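You operate a simulated robot arm through the tools that you are given. There is no shell and no other tool. Be economical: measure what you need, move in short steps, check, and stop when the job is done.

You are at the controls of a simulated robot arm. One attempt, no reset.

JOB
Test the open laptop from its stick and label it PASS or FAIL.
Fine: start it, read the result, shut it down, stick into the tray, label pressed on the palm rest.

It is judged by the outcome, as a careful person would: the job done as asked, and still so three seconds after it is handed in. It fails if anything else is knocked over, pushed out of place, dropped, spilled or broken.

ROBOT AND FRAMES
A 7-joint arm with a two-finger parallel gripper, fixed in place. Base frame: the origin is at the foot of the arm, x ahead of it, y to its left, z up; the work surface is at about z = 900. Readings come in mm, rad, newtons and seconds.
Its first joint turns from -2.897 to 2.897 rad. Payload 4.4 kg.
The tool frame sits at the grasp point between the pads (the TCP): z along the fingers, y along the line on which they close. The tips reach 23 mm beyond it. The gripper opens to 94 mm. The fingers are 38 mm wide and 10 mm thick; the gripper's body (54 by 96 mm) begins 39 mm behind the TCP.
Orientation is that of the tool frame in the base frame, as a unit quaternion [x, y, z, w]. With the fingers straight down and closing along the base's y, the tool's x points along the base's -x, its y along +y and its z along -z.

CONTROLS
- The arm moves only by the tool play_rows. Its argument "motion" is a list of rows, each a list of 3 entries, a list of its own where there are three numbers: the shift along the tool's x, y, z in mm, then the turn, a rotation vector about the tool's x, y, z in rad, then the gripper command, from -1 (fully open) to 1 (shut), values between in proportion. In form: [[[tx, ty, tz], [wx, wy, wz], hand], ...]. A call has 1 to 10 rows; each row shifts and turns the commanded pose from where the row before left it, along the tool's axes as they then stand. Rows are played at 5 a second. More than 50 mm and 0.15 rad between two rows, or a gripper value outside its range, and nothing of the call is played. Where a pose cannot be reached the arm comes as near as it can. A force on the tool above 90 N (or 10 N above the force at the start of the call, whichever is more), or a blocked arm, ends the call early, and 0.2 s more pass. Each finger travels about 72 mm/s and halts on what it meets, pressing with about 41 N; the grip force reading is that of the motor and also rises with nothing between the fingers. The clock runs only during rows and for 0.2 s after the last one: add rows that do not move to give the fingers time. It gives the time, the measured TCP pose, the force on the tool (base axes), the opening and the grip force at its end, in the units of the frame above (readings bear some noise), with the torque about the TCP (base axes, N m) and any sound that the robot's microphone picked up.
- Cameras (640 x 400 px; columns grow to the right, rows downward): "scene" is fixed at [218.4, -501, 1464.2]; the picture's right is [0.31, -0.95, 0.00], its down [-0.44, -0.14, -0.89] and it looks along [0.84, 0.27, -0.46] (base axes); focal length 311 px, centre (320, 200). "wrist" rides on the gripper at [86, 16, -74] in the tool frame; the picture's right is [-0.18, 0.98, 0.00], its down [-0.58, -0.11, -0.81] and it looks along [-0.79, -0.15, 0.59] (tool axes); focal length 243 px, centre (320, 200). There is no depth. A picture from a camera that has moved, and an enlarged one, comes with that camera's place and axes in the base frame and with its lens.
- get_image(camera): a new picture of that camera. It takes no simulated time.
- close_up(camera, box): a new picture of the part [left, top, right, bottom] of that camera's present view, enlarged. It takes no simulated time.
- close_job(): hands the job in; it is judged then, once.

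Go step by step. Nothing tells you positions but the pictures and the camera data: compare them with the known pose of the tool, close in by small moves and look again before you grip or let go. The budget is 120 turns and 68 pictures, counting those below and the enlarged ones. Unless the task says otherwise, let go and move clear before handing in, and close with one line.

The tools are called by a JSON object that holds its "op" and its "data". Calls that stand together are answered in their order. play_rows: Moves the arm, as the interface text tells. Its arguments: {"type":"object","properties":{"motion":{"type":"array"}},"required":["motion"]} The other tools are called the same way: get_image (camera) takes a picture; close_up (camera, box) takes an enlarged picture of a part of a camera's view; close_job () hands the job in.

At the start:

```text
time: 0.0
ee_pos: [868.8, 23.9, 1228.9]
tcp_rot: [0.001, 1.0, 0.0, 0.0]
force: [0.2, -0.5, 0.5]
ft_torque: [0.0, -0.02, -0.03]
finger_gap: 93.9
grip_force: 0.1
```

scene: 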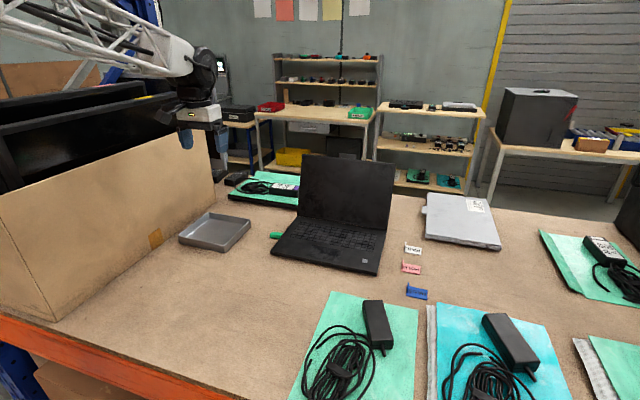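
wrist: 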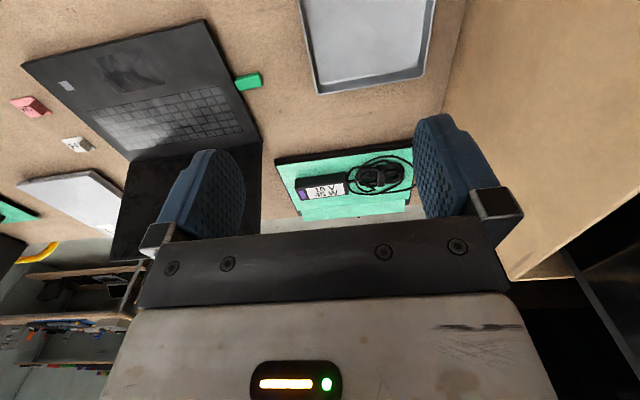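

I see the laptop open with a green stick in its left side, a grey tray to the left, and small label blocks (white, pink, blue) to the right. I'll look closer before moving.

{"op": "close_up", "data": {"camera": "scene", "box": [250, 140, 450, 310]}}

{"op": "close_up", "data": {"camera": "scene", "box": [350, 225, 450, 305]}}

{"op": "close_up", "data": {"camera": "wrist", "box": [0, 10, 280, 190]}}

```text
2.35 times, centred on (350, 225) of scene
camera zoom: at [218.4, -501.0, 1464.2], right [0.31, -0.95, 0.0], down [-0.44, -0.14, -0.89], along [0.84, 0.27, -0.46], focal length 732 px, centre (249, 141)
```

zoom: 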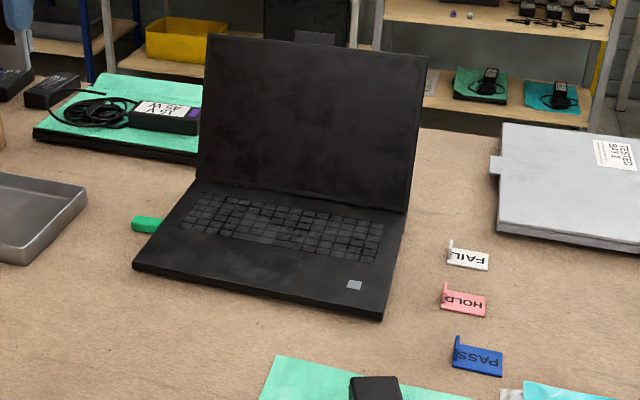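

```text
5.00 times, centred on (400, 265) of scene
camera zoom: at [218.4, -501.0, 1464.2], right [0.31, -0.95, 0.0], down [-0.44, -0.14, -0.89], along [0.84, 0.27, -0.46], focal length 1556 px, centre (-80, -125)
```

zoom: 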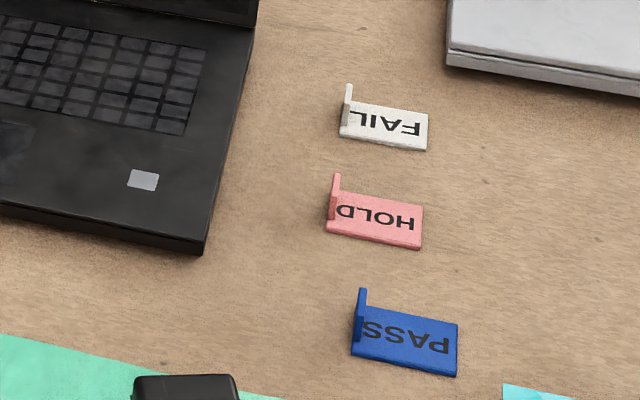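

```text
2.22 times, centred on (140, 100) of wrist
camera zoom: at [783.3, 41.2, 1303.8], right [0.18, 0.98, 0.0], down [0.58, -0.11, 0.81], along [0.79, -0.15, -0.59], focal length 539 px, centre (720, 422)
```

zoom: 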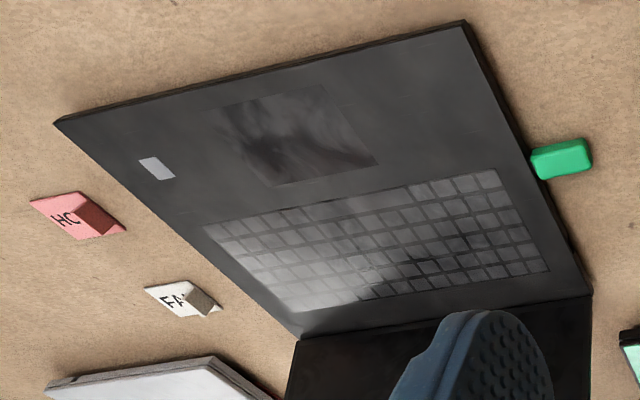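

The laptop spans about x 880–1100, y −449 to −136, with the stick at about (951, −120). The labels FAIL, HOLD and PASS lie near y −540. Next I need to find the power button and any instructions.

{"op": "close_up", "data": {"camera": "scene", "box": [265, 200, 395, 281]}}

{"op": "close_up", "data": {"camera": "wrist", "box": [20, 50, 180, 150]}}

{"op": "close_up", "data": {"camera": "scene", "box": [220, 0, 380, 100]}}

```text
4.92 times, centred on (330, 240) of scene
camera zoom: at [218.4, -501.0, 1464.2], right [0.31, -0.95, 0.0], down [-0.44, -0.14, -0.89], along [0.84, 0.27, -0.46], focal length 1532 px, centre (271, 1)
```

zoom: 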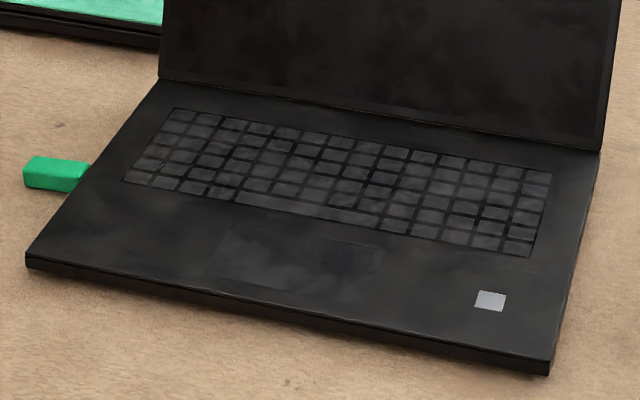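

```text
4.00 times, centred on (100, 100) of wrist
camera zoom: at [783.3, 41.2, 1303.8], right [0.18, 0.98, 0.0], down [0.58, -0.11, 0.81], along [0.79, -0.15, -0.59], focal length 970 px, centre (1200, 600)
```

zoom: 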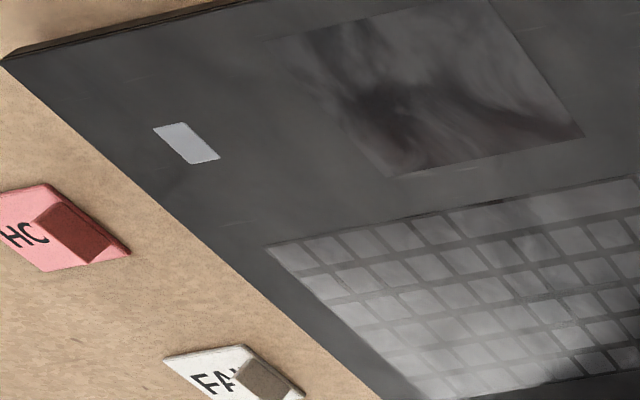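

```text
4.00 times, centred on (300, 50) of scene
camera zoom: at [218.4, -501.0, 1464.2], right [0.31, -0.95, 0.0], down [-0.44, -0.14, -0.89], along [0.84, 0.27, -0.46], focal length 1245 px, centre (400, 800)
```

zoom: 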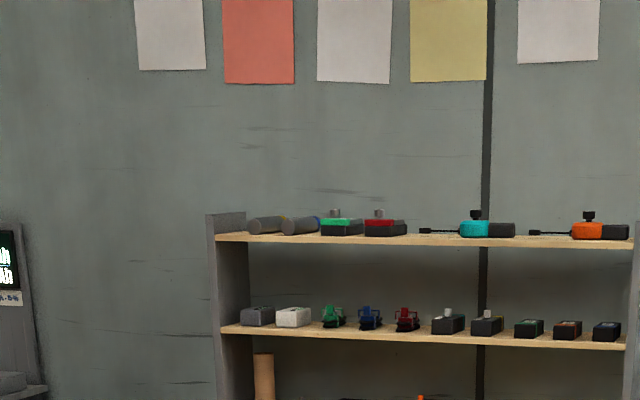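

No obvious power button yet. I'll move the wrist camera in front of the laptop for a closer look.

{"op": "play_rows", "data": {"motion": [[[10, -45, 0], [0, 0, 0], -1], [[10, -45, 0], [0, 0, 0], -1], [[10, -45, 0], [0, 0, 0], -1], [[10, -45, 0], [0, 0, 0], -1], [[10, -45, 0], [0, 0, 0], -1], [[10, -45, 0], [0, 0, 0], -1], [[0, -40, 0], [0, 0, 0], -1]]}}

{"op": "get_image", "data": {"camera": "wrist"}}

```text
time: 1.6
ee_pos: [809.3, -287.9, 1230.6]
tcp_rot: [0.001, 1.0, 0.0, 0.0]
force: [-0.7, -0.1, -0.7]
ft_torque: [0.02, -0.04, -0.02]
finger_gap: 93.9
grip_force: 0.0
```

```text
59 pictures are left
camera wrist: at [724.0, -270.8, 1305.2], right [0.18, 0.98, 0.0], down [0.58, -0.11, 0.81], along [0.79, -0.15, -0.59], focal length 243 px, centre (320, 200)
```

wrist: 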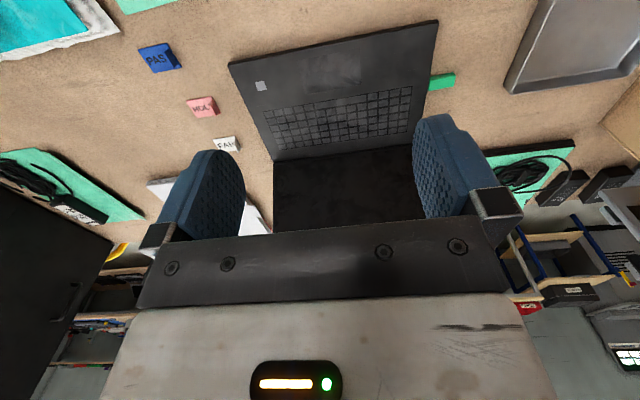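

{"op": "close_up", "data": {"camera": "wrist", "box": [220, 15, 460, 165]}}

{"op": "close_up", "data": {"camera": "wrist", "box": [120, 30, 280, 160]}}

```text
2.67 times, centred on (340, 90) of wrist
camera zoom: at [724.0, -270.8, 1305.2], right [0.18, 0.98, 0.0], down [0.58, -0.11, 0.81], along [0.79, -0.15, -0.59], focal length 647 px, centre (267, 493)
```

zoom: 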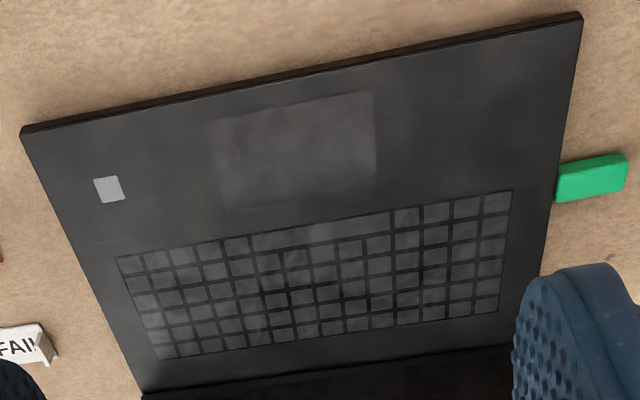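

```text
3.08 times, centred on (200, 95) of wrist
camera zoom: at [724.0, -270.8, 1305.2], right [0.18, 0.98, 0.0], down [0.58, -0.11, 0.81], along [0.79, -0.15, -0.59], focal length 746 px, centre (689, 523)
```

zoom: 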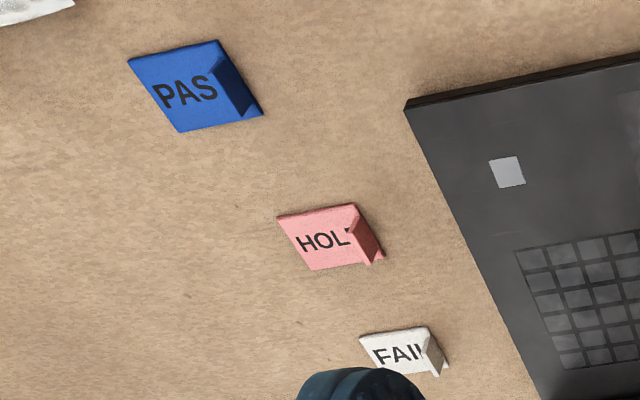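

The only control visible on the laptop is the light square at about (908, −407) on its right front, so I take it as the power button. I'll close the fingers, tilt the tool forward for reach, and hover above the square.

{"op": "play_rows", "data": {"motion": [[[0, 0, 0], [0, -0.1333, 0], 1], [[0, 0, 0], [0, -0.1333, 0], 1], [[0, 0, 0], [0, -0.1334, 0], 1], [[-1.5, -19.8, 42.2], [0, 0, 0], 1], [[-1.5, -19.8, 42.2], [0, 0, 0], 1], [[-1.5, -19.8, 42.2], [0, 0, 0], 1], [[-1.5, -19.8, 42.2], [0, 0, 0], 1], [[-1.5, -19.8, 42.2], [0, 0, 0], 1], [[-1.5, -19.8, 42.2], [0, 0, 0], 1], [[0, 0, 0], [0, 0, 0], 1]]}}

{"op": "get_image", "data": {"camera": "wrist"}}

{"op": "close_up", "data": {"camera": "scene", "box": [250, 140, 450, 310]}}

```text
time: 3.8
ee_pos: [912.9, -405.9, 1001.2]
tcp_rot: [0.0, 0.98, -0.001, 0.199]
force: [-0.2, -1.2, 0.5]
ft_torque: [-0.03, 0.0, -0.02]
finger_gap: 0.0
grip_force: 41.6
```

```text
56 pictures are left
camera wrist: at [805.3, -388.4, 1036.2], right [0.17, 0.98, 0.07], down [0.22, -0.11, 0.97], along [0.96, -0.15, -0.24], focal length 243 px, centre (320, 200)
```

wrist: 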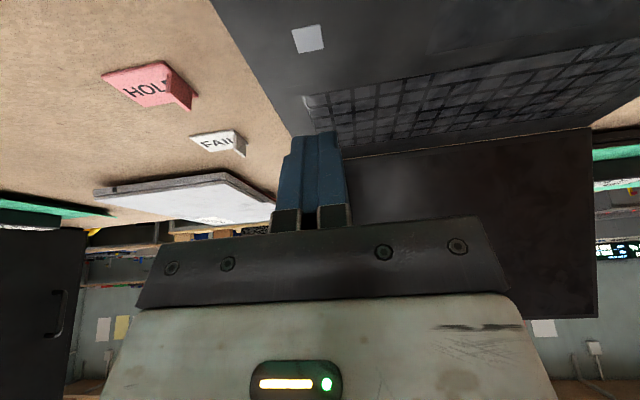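

```text
2.35 times, centred on (350, 225) of scene
camera zoom: at [218.4, -501.0, 1464.2], right [0.31, -0.95, 0.0], down [-0.44, -0.14, -0.89], along [0.84, 0.27, -0.46], focal length 732 px, centre (249, 141)
```

zoom: 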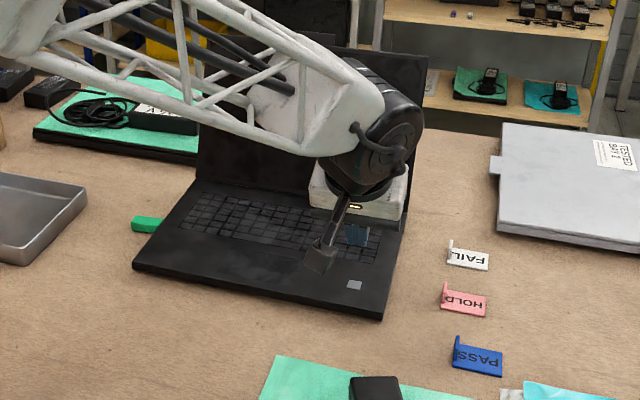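

The square sits at about (911, −406). I'm lowering the front edge of the fingertips onto it in small steps.

{"op": "play_rows", "data": {"motion": [[[1.3, 0, 21.1], [0, 0, 0], 1], [[7.8, 0, 18.4], [0, 0, 0], 1], [[1.56, 0, 3.68], [0, 0, 0], 1], [[1.56, 0, 3.68], [0, 0, 0], 1]]}}

{"op": "get_image", "data": {"camera": "wrist"}}

{"op": "close_up", "data": {"camera": "scene", "box": [300, 200, 420, 280]}}

```text
time: 4.8
ee_pos: [922.0, -404.4, 951.8]
tcp_rot: [0.0, 0.98, 0.0, 0.199]
force: [0.2, -0.8, -0.2]
ft_torque: [0.0, -0.01, -0.01]
finger_gap: 0.0
grip_force: 41.5
```

```text
54 pictures are left
camera wrist: at [813.4, -388.4, 987.1], right [0.17, 0.98, 0.07], down [0.22, -0.11, 0.97], along [0.96, -0.15, -0.24], focal length 243 px, centre (320, 200)
```

wrist: 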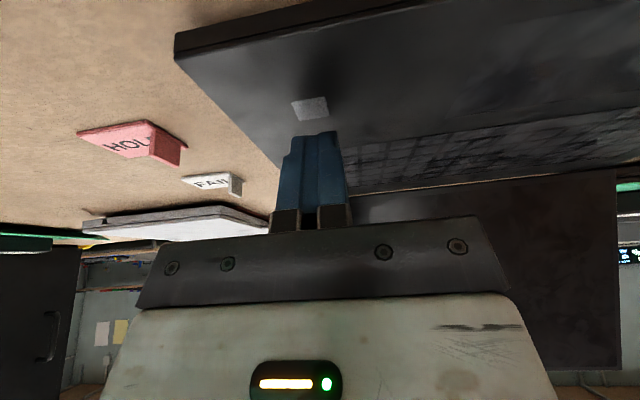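

```text
5.00 times, centred on (360, 240) of scene
camera zoom: at [218.4, -501.0, 1464.2], right [0.31, -0.95, 0.0], down [-0.44, -0.14, -0.89], along [0.84, 0.27, -0.46], focal length 1556 px, centre (120, 0)
```

zoom: 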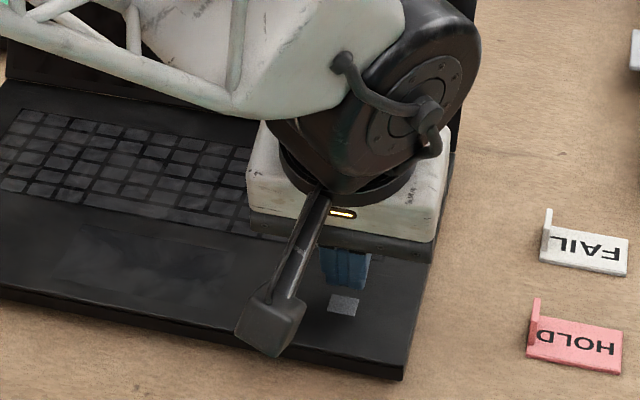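

The tip is just above and slightly beyond the square. I'll move back 4 mm and descend in 2 mm steps until I touch it.

{"op": "play_rows", "data": {"motion": [[[3.7, 0, -1.56], [0, 0, 0], 1], [[0.78, 0, 1.84], [0, 0, 0], 1], [[0.78, 0, 1.84], [0, 0, 0], 1], [[0.39, 0, 0.92], [0, 0, 0], 1]]}}

{"op": "close_up", "data": {"camera": "wrist", "box": [240, 60, 400, 160]}}

```text
time: 5.8
ee_pos: [919.4, -404.0, 947.0]
tcp_rot: [0.0, 0.98, 0.0, 0.198]
force: [0.1, 0.2, 0.5]
ft_torque: [-0.02, 0.04, 0.01]
finger_gap: 0.0
grip_force: 41.0
```

```text
4.00 times, centred on (320, 110) of wrist
camera zoom: at [810.8, -387.9, 982.2], right [0.17, 0.98, 0.07], down [0.22, -0.11, 0.97], along [0.96, -0.15, -0.24], focal length 970 px, centre (320, 560)
```

zoom: 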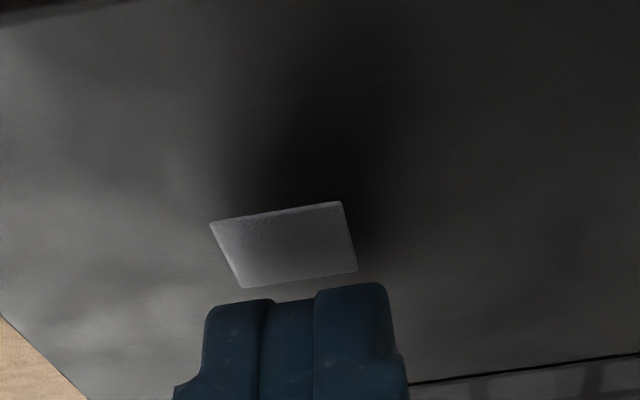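

I'm still about 4–5 mm above the surface. I'll continue down.

{"op": "play_rows", "data": {"motion": [[[1.85, -2, -0.78], [0, 0, 0], 1], [[0.78, 0, 1.84], [0, 0, 0], 1], [[0.39, 0, 0.92], [0, 0, 0], 1], [[0.39, 0, 0.92], [0, 0, 0], 1]]}}

{"op": "close_up", "data": {"camera": "wrist", "box": [240, 60, 400, 160]}}

```text
time: 6.8
ee_pos: [917.5, -406.4, 946.0]
tcp_rot: [-0.001, 0.979, -0.001, 0.202]
force: [-10.1, 7.7, 43.1]
ft_torque: [0.21, 0.63, 0.17]
finger_gap: 0.1
grip_force: 41.3
```

```text
4.00 times, centred on (320, 110) of wrist
camera zoom: at [809.4, -389.8, 981.3], right [0.17, 0.98, 0.07], down [0.22, -0.11, 0.97], along [0.96, -0.15, -0.23], focal length 970 px, centre (320, 560)
```

zoom: 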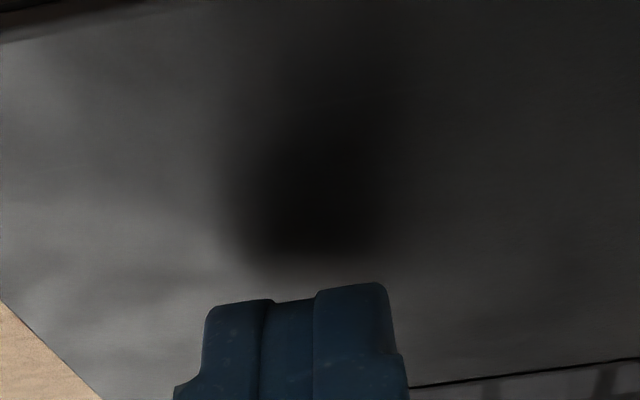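

I made contact at 43 N. I'll lift off and look at the screen.

{"op": "play_rows", "data": {"motion": [[[-3.12, 0, -7.36], [0, 0, 0], 1], [[-3.12, 0, -7.36], [0, 0, 0], 1], [[0, 0, 0], [0, 0, 0], 1]]}}

{"op": "close_up", "data": {"camera": "scene", "box": [250, 140, 450, 310]}}

{"op": "get_image", "data": {"camera": "wrist"}}

```text
time: 7.6
ee_pos: [915.8, -405.3, 958.1]
tcp_rot: [0.0, 0.98, 0.001, 0.199]
force: [0.9, 0.2, 0.7]
ft_torque: [-0.03, 0.01, -0.01]
finger_gap: 0.0
grip_force: 41.1
```

```text
2.35 times, centred on (350, 225) of scene
camera zoom: at [218.4, -501.0, 1464.2], right [0.31, -0.95, 0.0], down [-0.44, -0.14, -0.89], along [0.84, 0.27, -0.46], focal length 732 px, centre (249, 141)
```

zoom: 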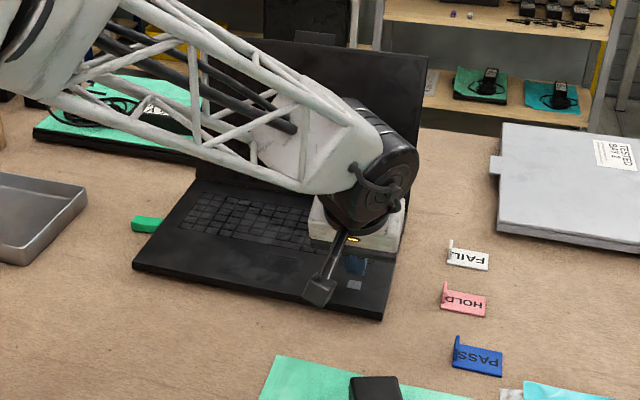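

```text
49 pictures are left
camera wrist: at [808.6, -388.6, 993.2], right [0.17, 0.98, 0.07], down [0.22, -0.11, 0.97], along [0.96, -0.15, -0.24], focal length 243 px, centre (320, 200)
```

wrist: 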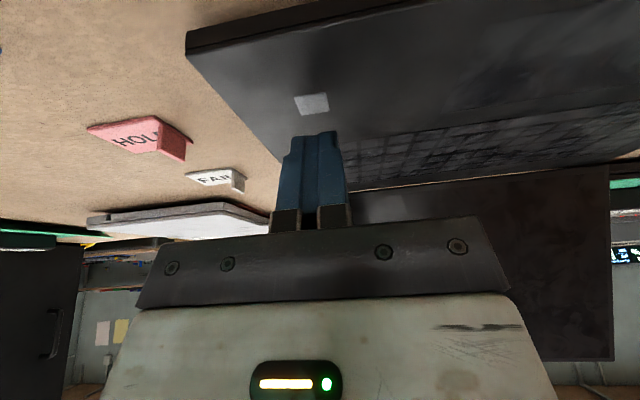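

The screen is still dark and there was no sound. I'll wait a few seconds in case it's booting.

{"op": "play_rows", "data": {"motion": [[[0, 0, 0], [0, 0, 0], 1], [[0, 0, 0], [0, 0, 0], 1], [[0, 0, 0], [0, 0, 0], 1], [[0, 0, 0], [0, 0, 0], 1], [[0, 0, 0], [0, 0, 0], 1], [[0, 0, 0], [0, 0, 0], 1], [[0, 0, 0], [0, 0, 0], 1], [[0, 0, 0], [0, 0, 0], 1], [[0, 0, 0], [0, 0, 0], 1], [[0, 0, 0], [0, 0, 0], 1]]}}

{"op": "get_image", "data": {"camera": "wrist"}}

```text
time: 9.8
ee_pos: [916.8, -403.9, 958.7]
tcp_rot: [-0.001, 0.98, 0.0, 0.199]
force: [-0.5, 0.2, -0.1]
ft_torque: [0.01, 0.0, 0.01]
finger_gap: 0.0
grip_force: 41.2
```

```text
48 pictures are left
camera wrist: at [808.8, -388.6, 994.0], right [0.17, 0.98, 0.07], down [0.22, -0.11, 0.97], along [0.96, -0.15, -0.24], focal length 243 px, centre (320, 200)
```

wrist: 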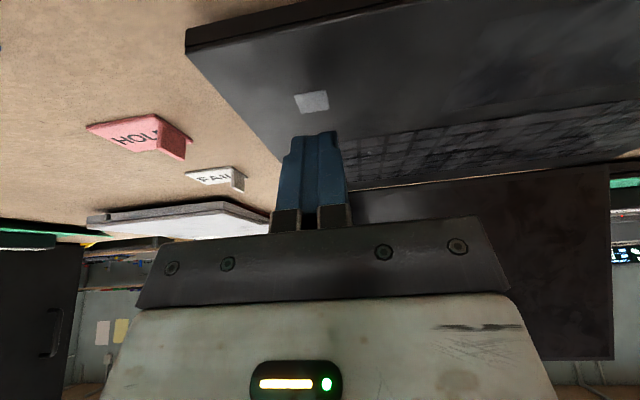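

While pressed, the square vanished from view, so it appears to travel down like a button. I'll wait longer.

{"op": "play_rows", "data": {"motion": [[[0, 0, 0], [0, 0, 0], 1], [[0, 0, 0], [0, 0, 0], 1], [[0, 0, 0], [0, 0, 0], 1], [[0, 0, 0], [0, 0, 0], 1], [[0, 0, 0], [0, 0, 0], 1], [[0, 0, 0], [0, 0, 0], 1], [[0, 0, 0], [0, 0, 0], 1], [[0, 0, 0], [0, 0, 0], 1], [[0, 0, 0], [0, 0, 0], 1], [[0, 0, 0], [0, 0, 0], 1]]}}

{"op": "play_rows", "data": {"motion": [[[0, 0, 0], [0, 0, 0], 1], [[0, 0, 0], [0, 0, 0], 1], [[0, 0, 0], [0, 0, 0], 1], [[0, 0, 0], [0, 0, 0], 1], [[0, 0, 0], [0, 0, 0], 1], [[0, 0, 0], [0, 0, 0], 1], [[0, 0, 0], [0, 0, 0], 1], [[0, 0, 0], [0, 0, 0], 1], [[0, 0, 0], [0, 0, 0], 1], [[0, 0, 0], [0, 0, 0], 1]]}}

{"op": "get_image", "data": {"camera": "scene"}}

```text
time: 12.0
ee_pos: [917.4, -404.6, 958.6]
tcp_rot: [0.0, 0.98, 0.0, 0.2]
force: [-0.4, 0.1, 0.3]
ft_torque: [0.02, 0.0, 0.05]
finger_gap: 0.0
grip_force: 41.0
```

```text
time: 14.2
ee_pos: [915.8, -403.3, 959.3]
tcp_rot: [0.001, 0.98, 0.0, 0.199]
force: [0.5, -0.7, -1.3]
ft_torque: [0.01, -0.03, 0.02]
finger_gap: 0.1
grip_force: 40.8
```

```text
47 pictures are left
```

scene: 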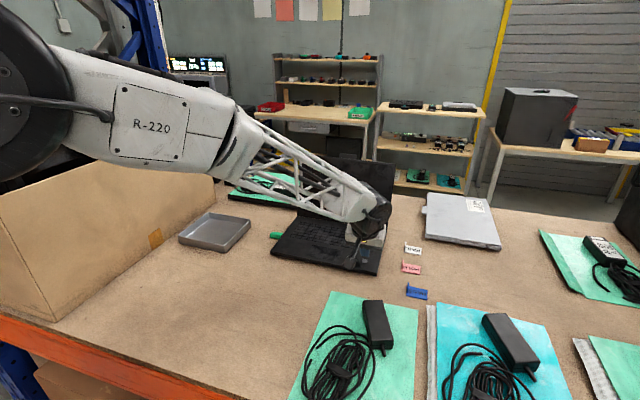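

Still dark. I'll look closer at the square and the laptop edges from here.

{"op": "close_up", "data": {"camera": "wrist", "box": [180, 10, 380, 150]}}

{"op": "close_up", "data": {"camera": "wrist", "box": [340, 80, 640, 270]}}

```text
2.86 times, centred on (280, 80) of wrist
camera zoom: at [808.8, -388.6, 994.0], right [0.17, 0.98, 0.07], down [0.22, -0.11, 0.97], along [0.96, -0.15, -0.24], focal length 693 px, centre (434, 543)
```

zoom: 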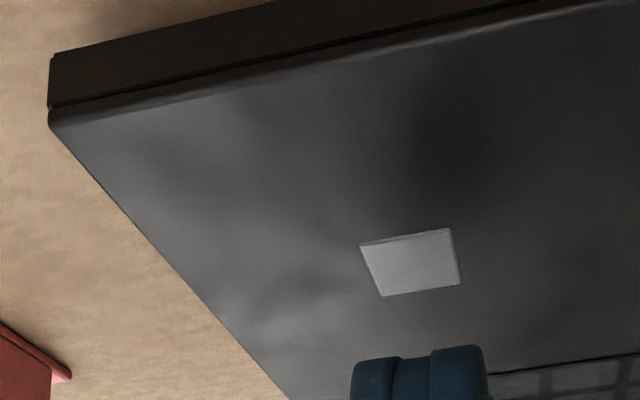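

```text
2.11 times, centred on (490, 175) of wrist
camera zoom: at [808.8, -388.6, 994.0], right [0.17, 0.98, 0.07], down [0.22, -0.11, 0.97], along [0.96, -0.15, -0.24], focal length 511 px, centre (-38, 253)
```

zoom: 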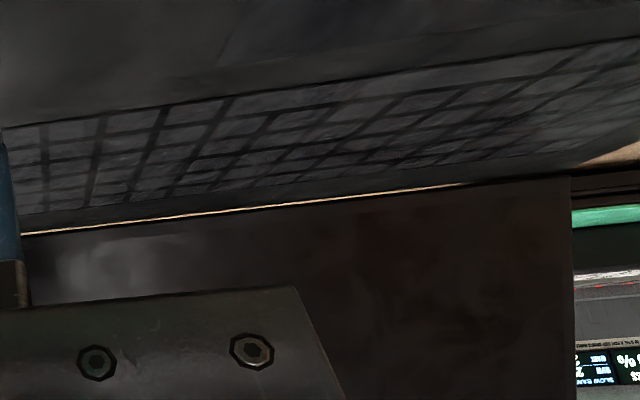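

The square has a raised rim, so it is a button. I'll press again with the tip about 6 mm nearer and hold it for about a second.

{"op": "play_rows", "data": {"motion": [[[8.6, -1, 5.1], [0, 0, 0], 1], [[0.78, 0, 1.84], [0, 0, 0], 1], [[0.78, 0, 1.84], [0, 0, 0], 1], [[0.78, 0, 1.84], [0, 0, 0], 1], [[0, 0, 0], [0, 0, 0], 1], [[0, 0, 0], [0, 0, 0], 1], [[0, 0, 0], [0, 0, 0], 1]]}}

{"op": "get_image", "data": {"camera": "wrist"}}

```text
time: 15.8
ee_pos: [911.2, -408.2, 947.2]
tcp_rot: [0.0, 0.98, -0.001, 0.2]
force: [-3.1, -10.5, 28.0]
ft_torque: [-0.29, 0.32, 0.06]
finger_gap: 0.0
grip_force: 40.8
```

```text
44 pictures are left
camera wrist: at [803.4, -390.8, 981.5], right [0.17, 0.98, 0.07], down [0.22, -0.11, 0.97], along [0.96, -0.15, -0.23], focal length 243 px, centre (320, 200)
```

wrist: 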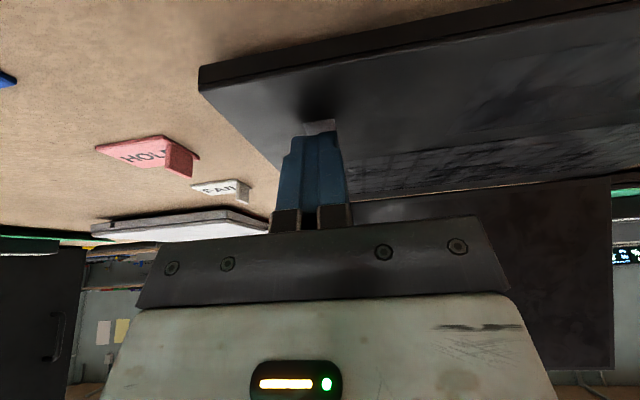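

I'm now on the square at 28 N but it hasn't sunk. I'll press a little harder.

{"op": "play_rows", "data": {"motion": [[[0.78, 0, 1.84], [0, 0, 0], 1], [[0.78, 0, 1.84], [0, 0, 0], 1], [[0, 0, 0], [0, 0, 0], 1], [[0, 0, 0], [0, 0, 0], 1]]}}

{"op": "close_up", "data": {"camera": "wrist", "box": [240, 60, 400, 160]}}

{"op": "close_up", "data": {"camera": "scene", "box": [250, 140, 450, 310]}}

```text
time: 16.8
ee_pos: [911.9, -408.5, 947.7]
tcp_rot: [0.0, 0.979, -0.002, 0.202]
force: [1.4, -9.6, 77.2]
ft_torque: [-0.27, 0.61, -0.19]
finger_gap: 0.2
grip_force: 41.5
```

```text
4.00 times, centred on (320, 110) of wrist
camera zoom: at [803.2, -390.7, 981.0], right [0.17, 0.98, 0.07], down [0.22, -0.11, 0.97], along [0.96, -0.15, -0.23], focal length 970 px, centre (320, 560)
```

zoom: 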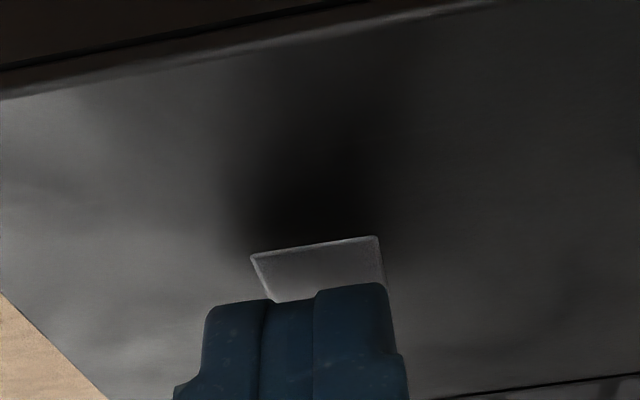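

```text
2.35 times, centred on (350, 225) of scene
camera zoom: at [218.4, -501.0, 1464.2], right [0.31, -0.95, 0.0], down [-0.44, -0.14, -0.89], along [0.84, 0.27, -0.46], focal length 732 px, centre (249, 141)
```

zoom: 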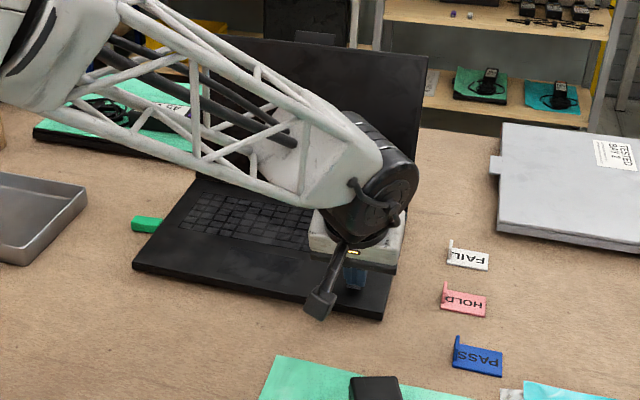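

The button isn't sinking here at 77 N, though it seemed to at the first spot. I'll release, then check the screen and square.

{"op": "play_rows", "data": {"motion": [[[-3.12, 0, -7.36], [0, 0, 0], 1], [[-3.12, 0, -7.36], [0, 0, 0], 1], [[0, 0, 0], [0, 0, 0], 1], [[0, 0, 0], [0, 0, 0], 1], [[0, 0, 0], [0, 0, 0], 1], [[0, 0, 0], [0, 0, 0], 1], [[0, 0, 0], [0, 0, 0], 1], [[0, 0, 0], [0, 0, 0], 1], [[0, 0, 0], [0, 0, 0], 1]]}}

{"op": "close_up", "data": {"camera": "scene", "box": [250, 140, 450, 310]}}

```text
time: 18.8
ee_pos: [909.0, -406.2, 958.1]
tcp_rot: [0.0, 0.98, -0.001, 0.198]
force: [-0.1, 0.0, 1.3]
ft_torque: [-0.02, 0.03, 0.01]
finger_gap: 0.0
grip_force: 41.4
```

```text
2.35 times, centred on (350, 225) of scene
camera zoom: at [218.4, -501.0, 1464.2], right [0.31, -0.95, 0.0], down [-0.44, -0.14, -0.89], along [0.84, 0.27, -0.46], focal length 732 px, centre (249, 141)
```

zoom: 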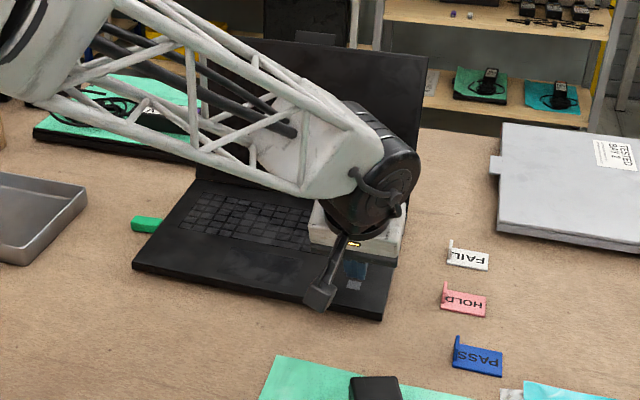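

Still dark. I'll repeat the first spot, 8 mm farther on, where the button sank, and hold it there.

{"op": "play_rows", "data": {"motion": [[[-4.3, 0, 10.5], [0, 0, 0], 1], [[0.78, 0, 1.84], [0, 0, 0], 1], [[0.78, 0, 1.84], [0, 0, 0], 1], [[0.78, 0, 1.84], [0, 0, 0], 1], [[0.39, 0, 0.92], [0, 0, 0], 1], [[0, 0, 0], [0, 0, 0], 1], [[0, 0, 0], [0, 0, 0], 1], [[0, 0, 0], [0, 0, 0], 1]]}}

{"op": "get_image", "data": {"camera": "wrist"}}

```text
time: 20.6
ee_pos: [919.4, -407.5, 947.5]
tcp_rot: [0.0, 0.979, -0.002, 0.202]
force: [-5.0, -1.9, 64.7]
ft_torque: [-0.08, 0.68, 0.21]
finger_gap: 0.0
grip_force: 40.6
heard: click
```

```text
40 pictures are left
camera wrist: at [811.2, -391.2, 981.1], right [0.17, 0.98, 0.07], down [0.22, -0.11, 0.97], along [0.96, -0.15, -0.23], focal length 243 px, centre (320, 200)
```

wrist: 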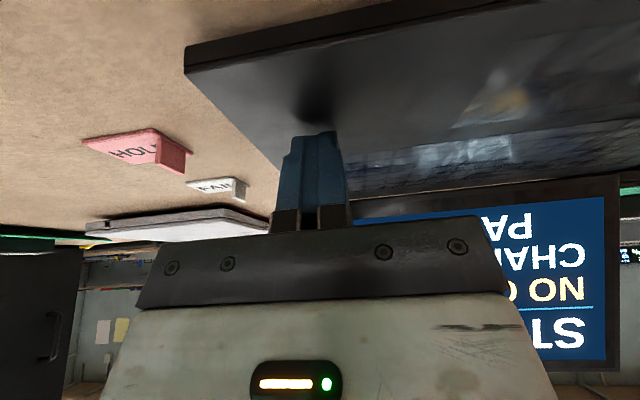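

A click, and the screen came on. I'll release and back away to read it.

{"op": "play_rows", "data": {"motion": [[[-3.12, 0, -7.36], [0, 0, 0], 1], [[-7.8, 0, -18.4], [0, 0, 0], 1], [[30, 0, -30], [0, 0, 0], 1], [[30, 0, -30], [0, 0, 0], 1], [[30, 0, -30], [0, 0, 0], 1]]}}

{"op": "get_image", "data": {"camera": "scene"}}

{"op": "get_image", "data": {"camera": "wrist"}}

```text
time: 21.8
ee_pos: [798.3, -405.2, 1015.2]
tcp_rot: [0.0, 0.98, 0.001, 0.197]
force: [-0.3, 0.3, -0.6]
ft_torque: [-0.02, -0.02, 0.0]
finger_gap: 0.2
grip_force: 40.7
```

```text
39 pictures are left
```

scene: 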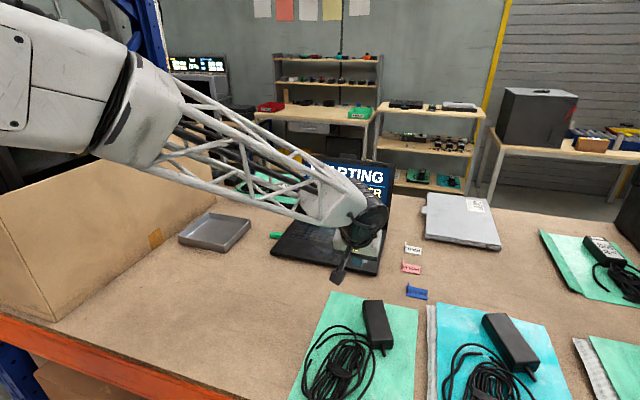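

```text
38 pictures are left
camera wrist: at [691.4, -389.0, 1050.8], right [0.17, 0.98, 0.07], down [0.22, -0.11, 0.97], along [0.96, -0.15, -0.24], focal length 243 px, centre (320, 200)
```

wrist: 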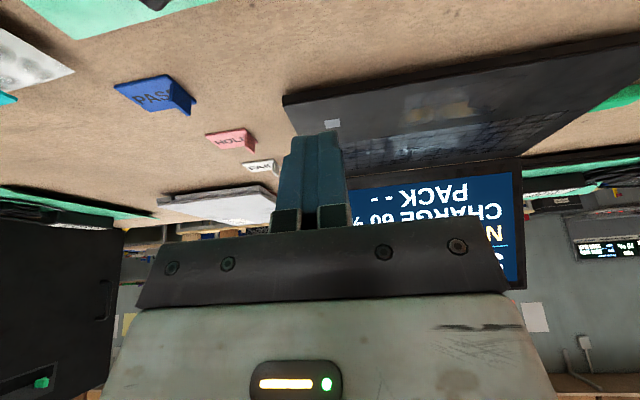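

The screen shows "STARTING / NO CHARGER / CHARGE 60 % / PACK --", so the test is running. I'll swing the arm left, clear of the view, and read it again.

{"op": "play_rows", "data": {"motion": [[[-3.2, 38, -20.3], [0, 0, 0], 1], [[-3.2, 38, -20.3], [0, 0, 0], 1], [[-3.2, 38, -20.3], [0, 0, 0], 1], [[-3.2, 38, -20.3], [0, 0, 0], 1], [[-3.2, 38, -20.3], [0, 0, 0], 1], [[-3.2, 38, -20.3], [0, 0, 0], 1], [[-3.2, 38, -20.3], [0, 0, 0], 1], [[-3.2, 38, -20.3], [0, 0, 0], 1], [[-3.2, 38, -20.3], [0, 0, 0], 1], [[-3.2, 38, -20.3], [0, 0, 0], 1]]}}

{"op": "close_up", "data": {"camera": "scene", "box": [250, 140, 450, 310]}}

```text
time: 24.0
ee_pos: [754.7, -27.3, 1216.5]
tcp_rot: [0.0, 0.98, 0.0, 0.198]
force: [0.5, 0.0, -0.8]
ft_torque: [-0.02, 0.02, -0.03]
finger_gap: 0.0
grip_force: 41.1
```

```text
2.35 times, centred on (350, 225) of scene
camera zoom: at [218.4, -501.0, 1464.2], right [0.31, -0.95, 0.0], down [-0.44, -0.14, -0.89], along [0.84, 0.27, -0.46], focal length 732 px, centre (249, 141)
```

zoom: 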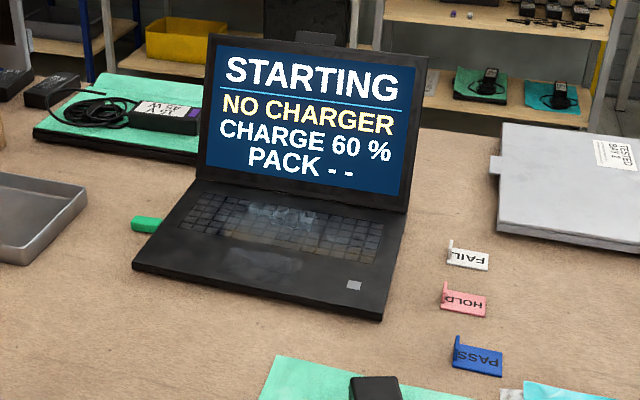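

It's still "STARTING", so I'll wait for the result.

{"op": "play_rows", "data": {"motion": [[[0, 0, 0], [0, 0, 0], 1], [[0, 0, 0], [0, 0, 0], 1], [[0, 0, 0], [0, 0, 0], 1], [[0, 0, 0], [0, 0, 0], 1], [[0, 0, 0], [0, 0, 0], 1], [[0, 0, 0], [0, 0, 0], 1], [[0, 0, 0], [0, 0, 0], 1], [[0, 0, 0], [0, 0, 0], 1], [[0, 0, 0], [0, 0, 0], 1], [[0, 0, 0], [0, 0, 0], 1]]}}

{"op": "play_rows", "data": {"motion": [[[0, 0, 0], [0, 0, 0], 1], [[0, 0, 0], [0, 0, 0], 1], [[0, 0, 0], [0, 0, 0], 1], [[0, 0, 0], [0, 0, 0], 1], [[0, 0, 0], [0, 0, 0], 1], [[0, 0, 0], [0, 0, 0], 1], [[0, 0, 0], [0, 0, 0], 1], [[0, 0, 0], [0, 0, 0], 1], [[0, 0, 0], [0, 0, 0], 1], [[0, 0, 0], [0, 0, 0], 1]]}}

{"op": "close_up", "data": {"camera": "scene", "box": [250, 140, 450, 310]}}

```text
time: 26.2
ee_pos: [753.3, -27.2, 1218.4]
tcp_rot: [-0.001, 0.98, 0.0, 0.199]
force: [0.2, 0.2, 0.7]
ft_torque: [-0.03, 0.01, 0.06]
finger_gap: 0.0
grip_force: 40.7
```

```text
time: 28.4
ee_pos: [754.4, -27.2, 1218.7]
tcp_rot: [0.0, 0.98, 0.0, 0.198]
force: [-0.8, -0.2, -0.2]
ft_torque: [0.01, 0.01, -0.02]
finger_gap: 0.1
grip_force: 41.0
```

```text
2.35 times, centred on (350, 225) of scene
camera zoom: at [218.4, -501.0, 1464.2], right [0.31, -0.95, 0.0], down [-0.44, -0.14, -0.89], along [0.84, 0.27, -0.46], focal length 732 px, centre (249, 141)
```

zoom: 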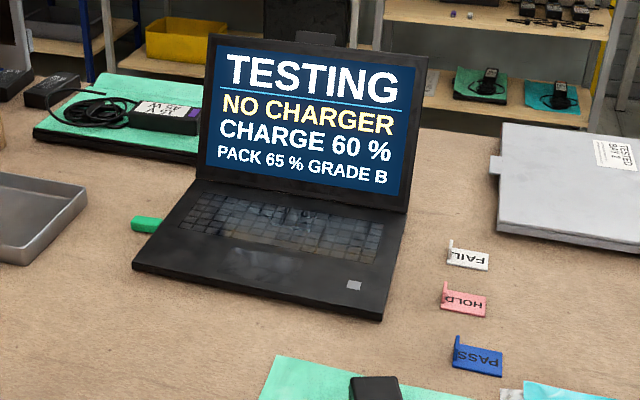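

It now shows "TESTING", so I'll wait more.

{"op": "play_rows", "data": {"motion": [[[0, 0, 0], [0, 0, 0], 1], [[0, 0, 0], [0, 0, 0], 1], [[0, 0, 0], [0, 0, 0], 1], [[0, 0, 0], [0, 0, 0], 1], [[0, 0, 0], [0, 0, 0], 1], [[0, 0, 0], [0, 0, 0], 1], [[0, 0, 0], [0, 0, 0], 1], [[0, 0, 0], [0, 0, 0], 1], [[0, 0, 0], [0, 0, 0], 1], [[0, 0, 0], [0, 0, 0], 1]]}}

{"op": "play_rows", "data": {"motion": [[[0, 0, 0], [0, 0, 0], 1], [[0, 0, 0], [0, 0, 0], 1], [[0, 0, 0], [0, 0, 0], 1], [[0, 0, 0], [0, 0, 0], 1], [[0, 0, 0], [0, 0, 0], 1], [[0, 0, 0], [0, 0, 0], 1], [[0, 0, 0], [0, 0, 0], 1], [[0, 0, 0], [0, 0, 0], 1], [[0, 0, 0], [0, 0, 0], 1], [[0, 0, 0], [0, 0, 0], 1]]}}

{"op": "play_rows", "data": {"motion": [[[0, 0, 0], [0, 0, 0], 1], [[0, 0, 0], [0, 0, 0], 1], [[0, 0, 0], [0, 0, 0], 1], [[0, 0, 0], [0, 0, 0], 1], [[0, 0, 0], [0, 0, 0], 1], [[0, 0, 0], [0, 0, 0], 1], [[0, 0, 0], [0, 0, 0], 1], [[0, 0, 0], [0, 0, 0], 1], [[0, 0, 0], [0, 0, 0], 1], [[0, 0, 0], [0, 0, 0], 1]]}}

{"op": "close_up", "data": {"camera": "scene", "box": [250, 140, 450, 310]}}

```text
time: 30.6
ee_pos: [754.5, -28.0, 1217.7]
tcp_rot: [0.0, 0.98, 0.0, 0.199]
force: [-0.3, -0.4, -0.1]
ft_torque: [0.01, 0.0, 0.02]
finger_gap: 0.0
grip_force: 40.9
```

```text
time: 32.8
ee_pos: [754.5, -27.9, 1218.3]
tcp_rot: [0.0, 0.98, 0.0, 0.198]
force: [0.5, 0.1, 0.1]
ft_torque: [-0.01, -0.01, 0.01]
finger_gap: 0.1
grip_force: 41.0
```

```text
time: 35.0
ee_pos: [753.8, -27.0, 1216.9]
tcp_rot: [0.0, 0.98, 0.0, 0.199]
force: [0.0, 0.1, 0.8]
ft_torque: [0.01, 0.02, 0.0]
finger_gap: 0.0
grip_force: 40.2
```

```text
2.35 times, centred on (350, 225) of scene
camera zoom: at [218.4, -501.0, 1464.2], right [0.31, -0.95, 0.0], down [-0.44, -0.14, -0.89], along [0.84, 0.27, -0.46], focal length 732 px, centre (249, 141)
```

zoom: 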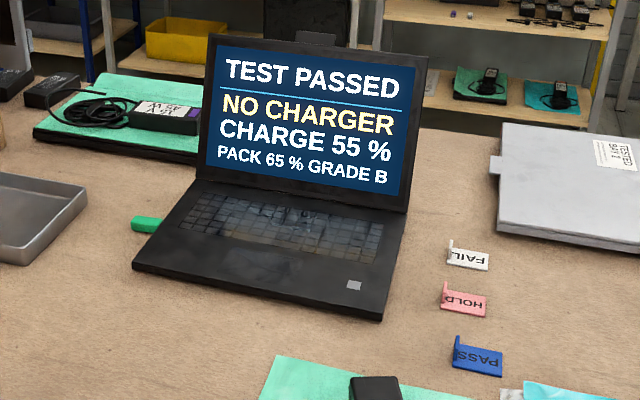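

The result is TEST PASSED, so the PASS label is needed. I'll retrace my path to the button and press it again to shut down.

{"op": "play_rows", "data": {"motion": [[[3.2, -38, 20.3], [0, 0, 0], 1], [[3.2, -38, 20.3], [0, 0, 0], 1], [[3.2, -38, 20.3], [0, 0, 0], 1], [[3.2, -38, 20.3], [0, 0, 0], 1], [[3.2, -38, 20.3], [0, 0, 0], 1], [[3.2, -38, 20.3], [0, 0, 0], 1], [[3.2, -38, 20.3], [0, 0, 0], 1], [[3.2, -38, 20.3], [0, 0, 0], 1], [[3.2, -38, 20.3], [0, 0, 0], 1], [[3.2, -38, 20.3], [0, 0, 0], 1]]}}

{"op": "play_rows", "data": {"motion": [[[-30, 0, 30], [0, 0, 0], 1], [[-30, 0, 30], [0, 0, 0], 1], [[-30, 0, 30], [0, 0, 0], 1], [[3.9, 0, 9.2], [0, 0, 0], 1], [[0, 0, 0], [0, 0, 0], 1]]}}

{"op": "get_image", "data": {"camera": "wrist"}}

```text
time: 37.2
ee_pos: [801.7, -405.7, 1018.0]
tcp_rot: [0.0, 0.98, 0.0, 0.2]
force: [1.1, 0.1, 0.6]
ft_torque: [0.01, 0.01, -0.03]
finger_gap: 0.0
grip_force: 41.2
```

```text
time: 38.4
ee_pos: [918.7, -405.8, 959.7]
tcp_rot: [-0.001, 0.98, 0.001, 0.199]
force: [0.5, 0.6, 0.5]
ft_torque: [0.05, 0.0, 0.02]
finger_gap: 0.0
grip_force: 41.0
```

```text
34 pictures are left
camera wrist: at [810.1, -389.3, 995.4], right [0.17, 0.98, 0.07], down [0.22, -0.11, 0.97], along [0.96, -0.15, -0.24], focal length 243 px, centre (320, 200)
```

wrist: 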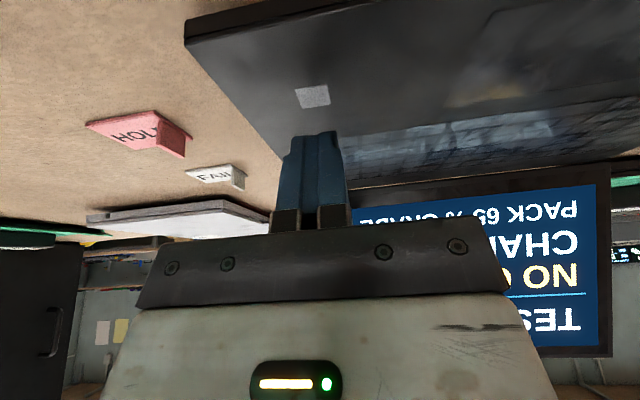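

I'm above the button again. Pressing the same way, and holding briefly.

{"op": "play_rows", "data": {"motion": [[[3.12, 0, 7.36], [0, 0, 0], 1], [[0.78, 0, 1.84], [0, 0, 0], 1], [[0.78, 0, 1.84], [0, 0, 0], 1], [[0.78, 0, 1.84], [0, 0, 0], 1], [[0.58, 0, 1.38], [0, 0, 0], 1], [[0, 0, 0], [0, 0, 0], 1], [[0, 0, 0], [0, 0, 0], 1], [[0, 0, 0], [0, 0, 0], 1]]}}

{"op": "get_image", "data": {"camera": "wrist"}}

```text
time: 40.2
ee_pos: [917.6, -407.2, 946.4]
tcp_rot: [0.0, 0.98, -0.001, 0.199]
force: [-2.1, 6.2, 26.5]
ft_torque: [0.15, 0.27, 0.04]
finger_gap: 0.0
grip_force: 41.5
```

```text
33 pictures are left
camera wrist: at [809.5, -390.1, 981.6], right [0.17, 0.98, 0.07], down [0.22, -0.11, 0.97], along [0.96, -0.15, -0.23], focal length 243 px, centre (320, 200)
```

wrist: 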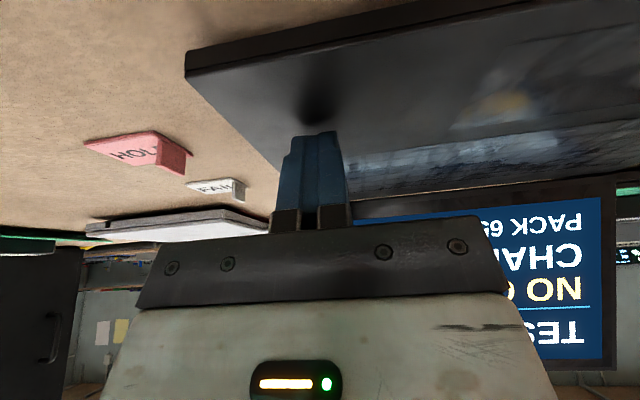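

No click yet. I'll push a bit deeper.

{"op": "play_rows", "data": {"motion": [[[0.3, 0, 1.84], [0, 0, 0], 1], [[0.3, 0, 1.84], [0, 0, 0], 1], [[0, 0, 0], [0, 0, 0], 1], [[0, 0, 0], [0, 0, 0], 1], [[0, 0, 0], [0, 0, 0], 1]]}}

{"op": "get_image", "data": {"camera": "wrist"}}

```text
time: 41.3
ee_pos: [919.8, -407.8, 947.6]
tcp_rot: [-0.001, 0.979, -0.001, 0.202]
force: [-0.7, 0.3, 6.3]
ft_torque: [0.01, 0.13, -0.05]
finger_gap: 0.0
grip_force: 41.0
heard: click
stopped in row 5: the force on the tool passed its limit at 91 N (the readings are from after the stop); the commanded pose is now the measured one
```

```text
32 pictures are left
camera wrist: at [811.8, -391.1, 981.2], right [0.17, 0.98, 0.07], down [0.22, -0.11, 0.97], along [0.96, -0.15, -0.23], focal length 243 px, centre (320, 200)
```

wrist: 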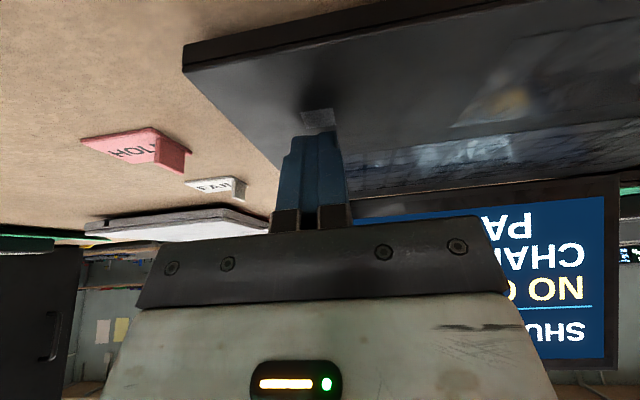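

A click, and the screen shows "SHU…" (shutting down). I'll lift, back away, straighten the tool and open the gripper, then check.

{"op": "play_rows", "data": {"motion": [[[-7.8, 0, -18.4], [0, 0, 0], 1], [[30, 0, -30], [0, 0, 0], 1], [[30, 0, -30], [0, 0, 0], 1], [[30, 0, -30], [0, 0, 0], 1], [[0, 0, -30], [0, 0.1333, 0], 0], [[0, 0, -30], [0, 0.1333, 0], 0], [[0, 0, -30], [0, 0.1334, 0], 0]]}}

{"op": "play_rows", "data": {"motion": [[[0, 40, -5], [0, 0, 0], 0], [[0, 40, -5], [0, 0, 0], 0], [[0, 40, -5], [0, 0, 0], 0], [[0, 40, -5], [0, 0, 0], 0], [[0, 40, -5], [0, 0, 0], 0], [[0, 40, -5], [0, 0, 0], 0], [[0, 40, -5], [0, 0, 0], 0], [[0, 40, -5], [0, 0, 0], 0]]}}

{"op": "close_up", "data": {"camera": "scene", "box": [250, 140, 450, 310]}}

```text
time: 42.9
ee_pos: [776.3, -406.5, 1100.0]
tcp_rot: [0.0, 1.0, -0.001, 0.0]
force: [0.9, -0.8, 0.0]
ft_torque: [0.0, 0.04, 0.01]
finger_gap: 47.1
grip_force: 0.0
```

```text
time: 44.7
ee_pos: [774.3, -84.3, 1137.2]
tcp_rot: [-0.001, 1.0, -0.002, 0.003]
force: [0.3, 0.5, -0.1]
ft_torque: [-0.03, 0.01, 0.01]
finger_gap: 47.1
grip_force: 0.0
```

```text
2.35 times, centred on (350, 225) of scene
camera zoom: at [218.4, -501.0, 1464.2], right [0.31, -0.95, 0.0], down [-0.44, -0.14, -0.89], along [0.84, 0.27, -0.46], focal length 732 px, centre (249, 141)
```

zoom: 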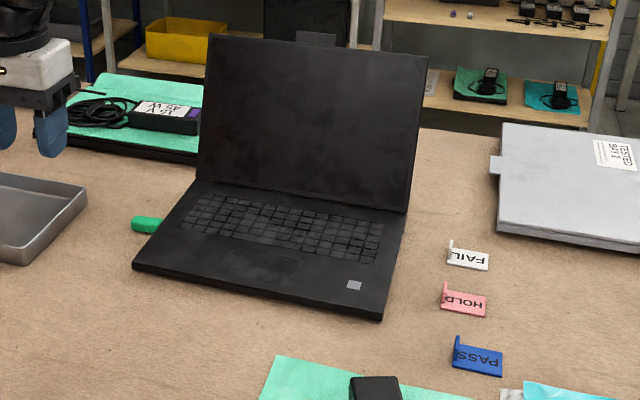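

The screen is dark and the laptop hasn't moved. Now I'll yaw the tool 90° so the fingers close along x for the stick.

{"op": "play_rows", "data": {"motion": [[[0, 0, 0], [0, 0, 0.1428], 0], [[0, 0, 0], [0, 0, 0.1428], 0], [[0, 0, 0], [0, 0, 0.1428], 0], [[0, 0, 0], [0, 0, 0.1428], 0], [[0, 0, 0], [0, 0, 0.1428], 0], [[0, 0, 0], [0, 0, 0.1428], 0], [[0, 0, 0], [0, 0, 0.1428], 0], [[0, 0, 0], [0, 0, 0.1428], 0], [[0, 0, 0], [0, 0, 0.1428], 0], [[0, 0, 0], [0, 0, 0.1428], 0]]}}

{"op": "play_rows", "data": {"motion": [[[0, 0, 0], [0, 0, 0.1428], 0], [[0, 45, 0], [0, 0, 0], 0], [[0, 45, 0], [0, 0, 0], 0], [[0, 45, 0], [0, 0, 0], 0], [[-20, 41, 0], [0, 0, 0], 0], [[0, 0, 40], [0, 0, 0], 0], [[0, 0, 40], [0, 0, 0], 0], [[0, 0, 0], [0, 0, 0], 0]]}}

{"op": "get_image", "data": {"camera": "wrist"}}

```text
time: 46.9
ee_pos: [777.0, -88.0, 1139.7]
tcp_rot: [0.655, 0.755, 0.0, 0.004]
force: [-0.5, 0.4, -0.3]
ft_torque: [0.03, 0.0, -0.04]
finger_gap: 46.9
grip_force: 0.1
```

```text
time: 48.7
ee_pos: [951.9, -105.2, 1060.3]
tcp_rot: [0.707, 0.707, 0.001, 0.003]
force: [-0.3, 0.1, 1.0]
ft_torque: [0.01, -0.01, -0.01]
finger_gap: 47.1
grip_force: 0.1
```

```text
30 pictures are left
camera wrist: at [968.7, -18.2, 1133.9], right [0.98, -0.18, 0.01], down [-0.11, -0.58, 0.81], along [-0.15, -0.79, -0.59], focal length 243 px, centre (320, 200)
```

wrist: 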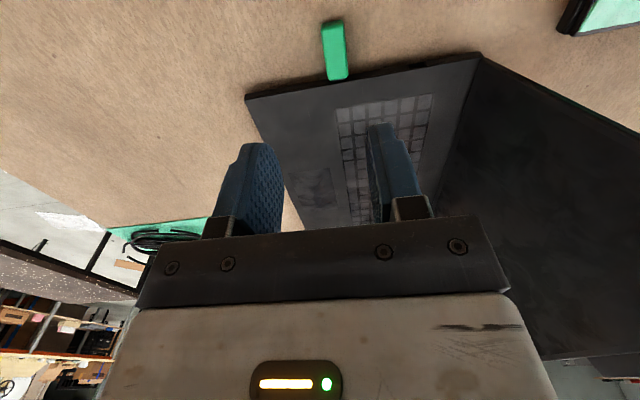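

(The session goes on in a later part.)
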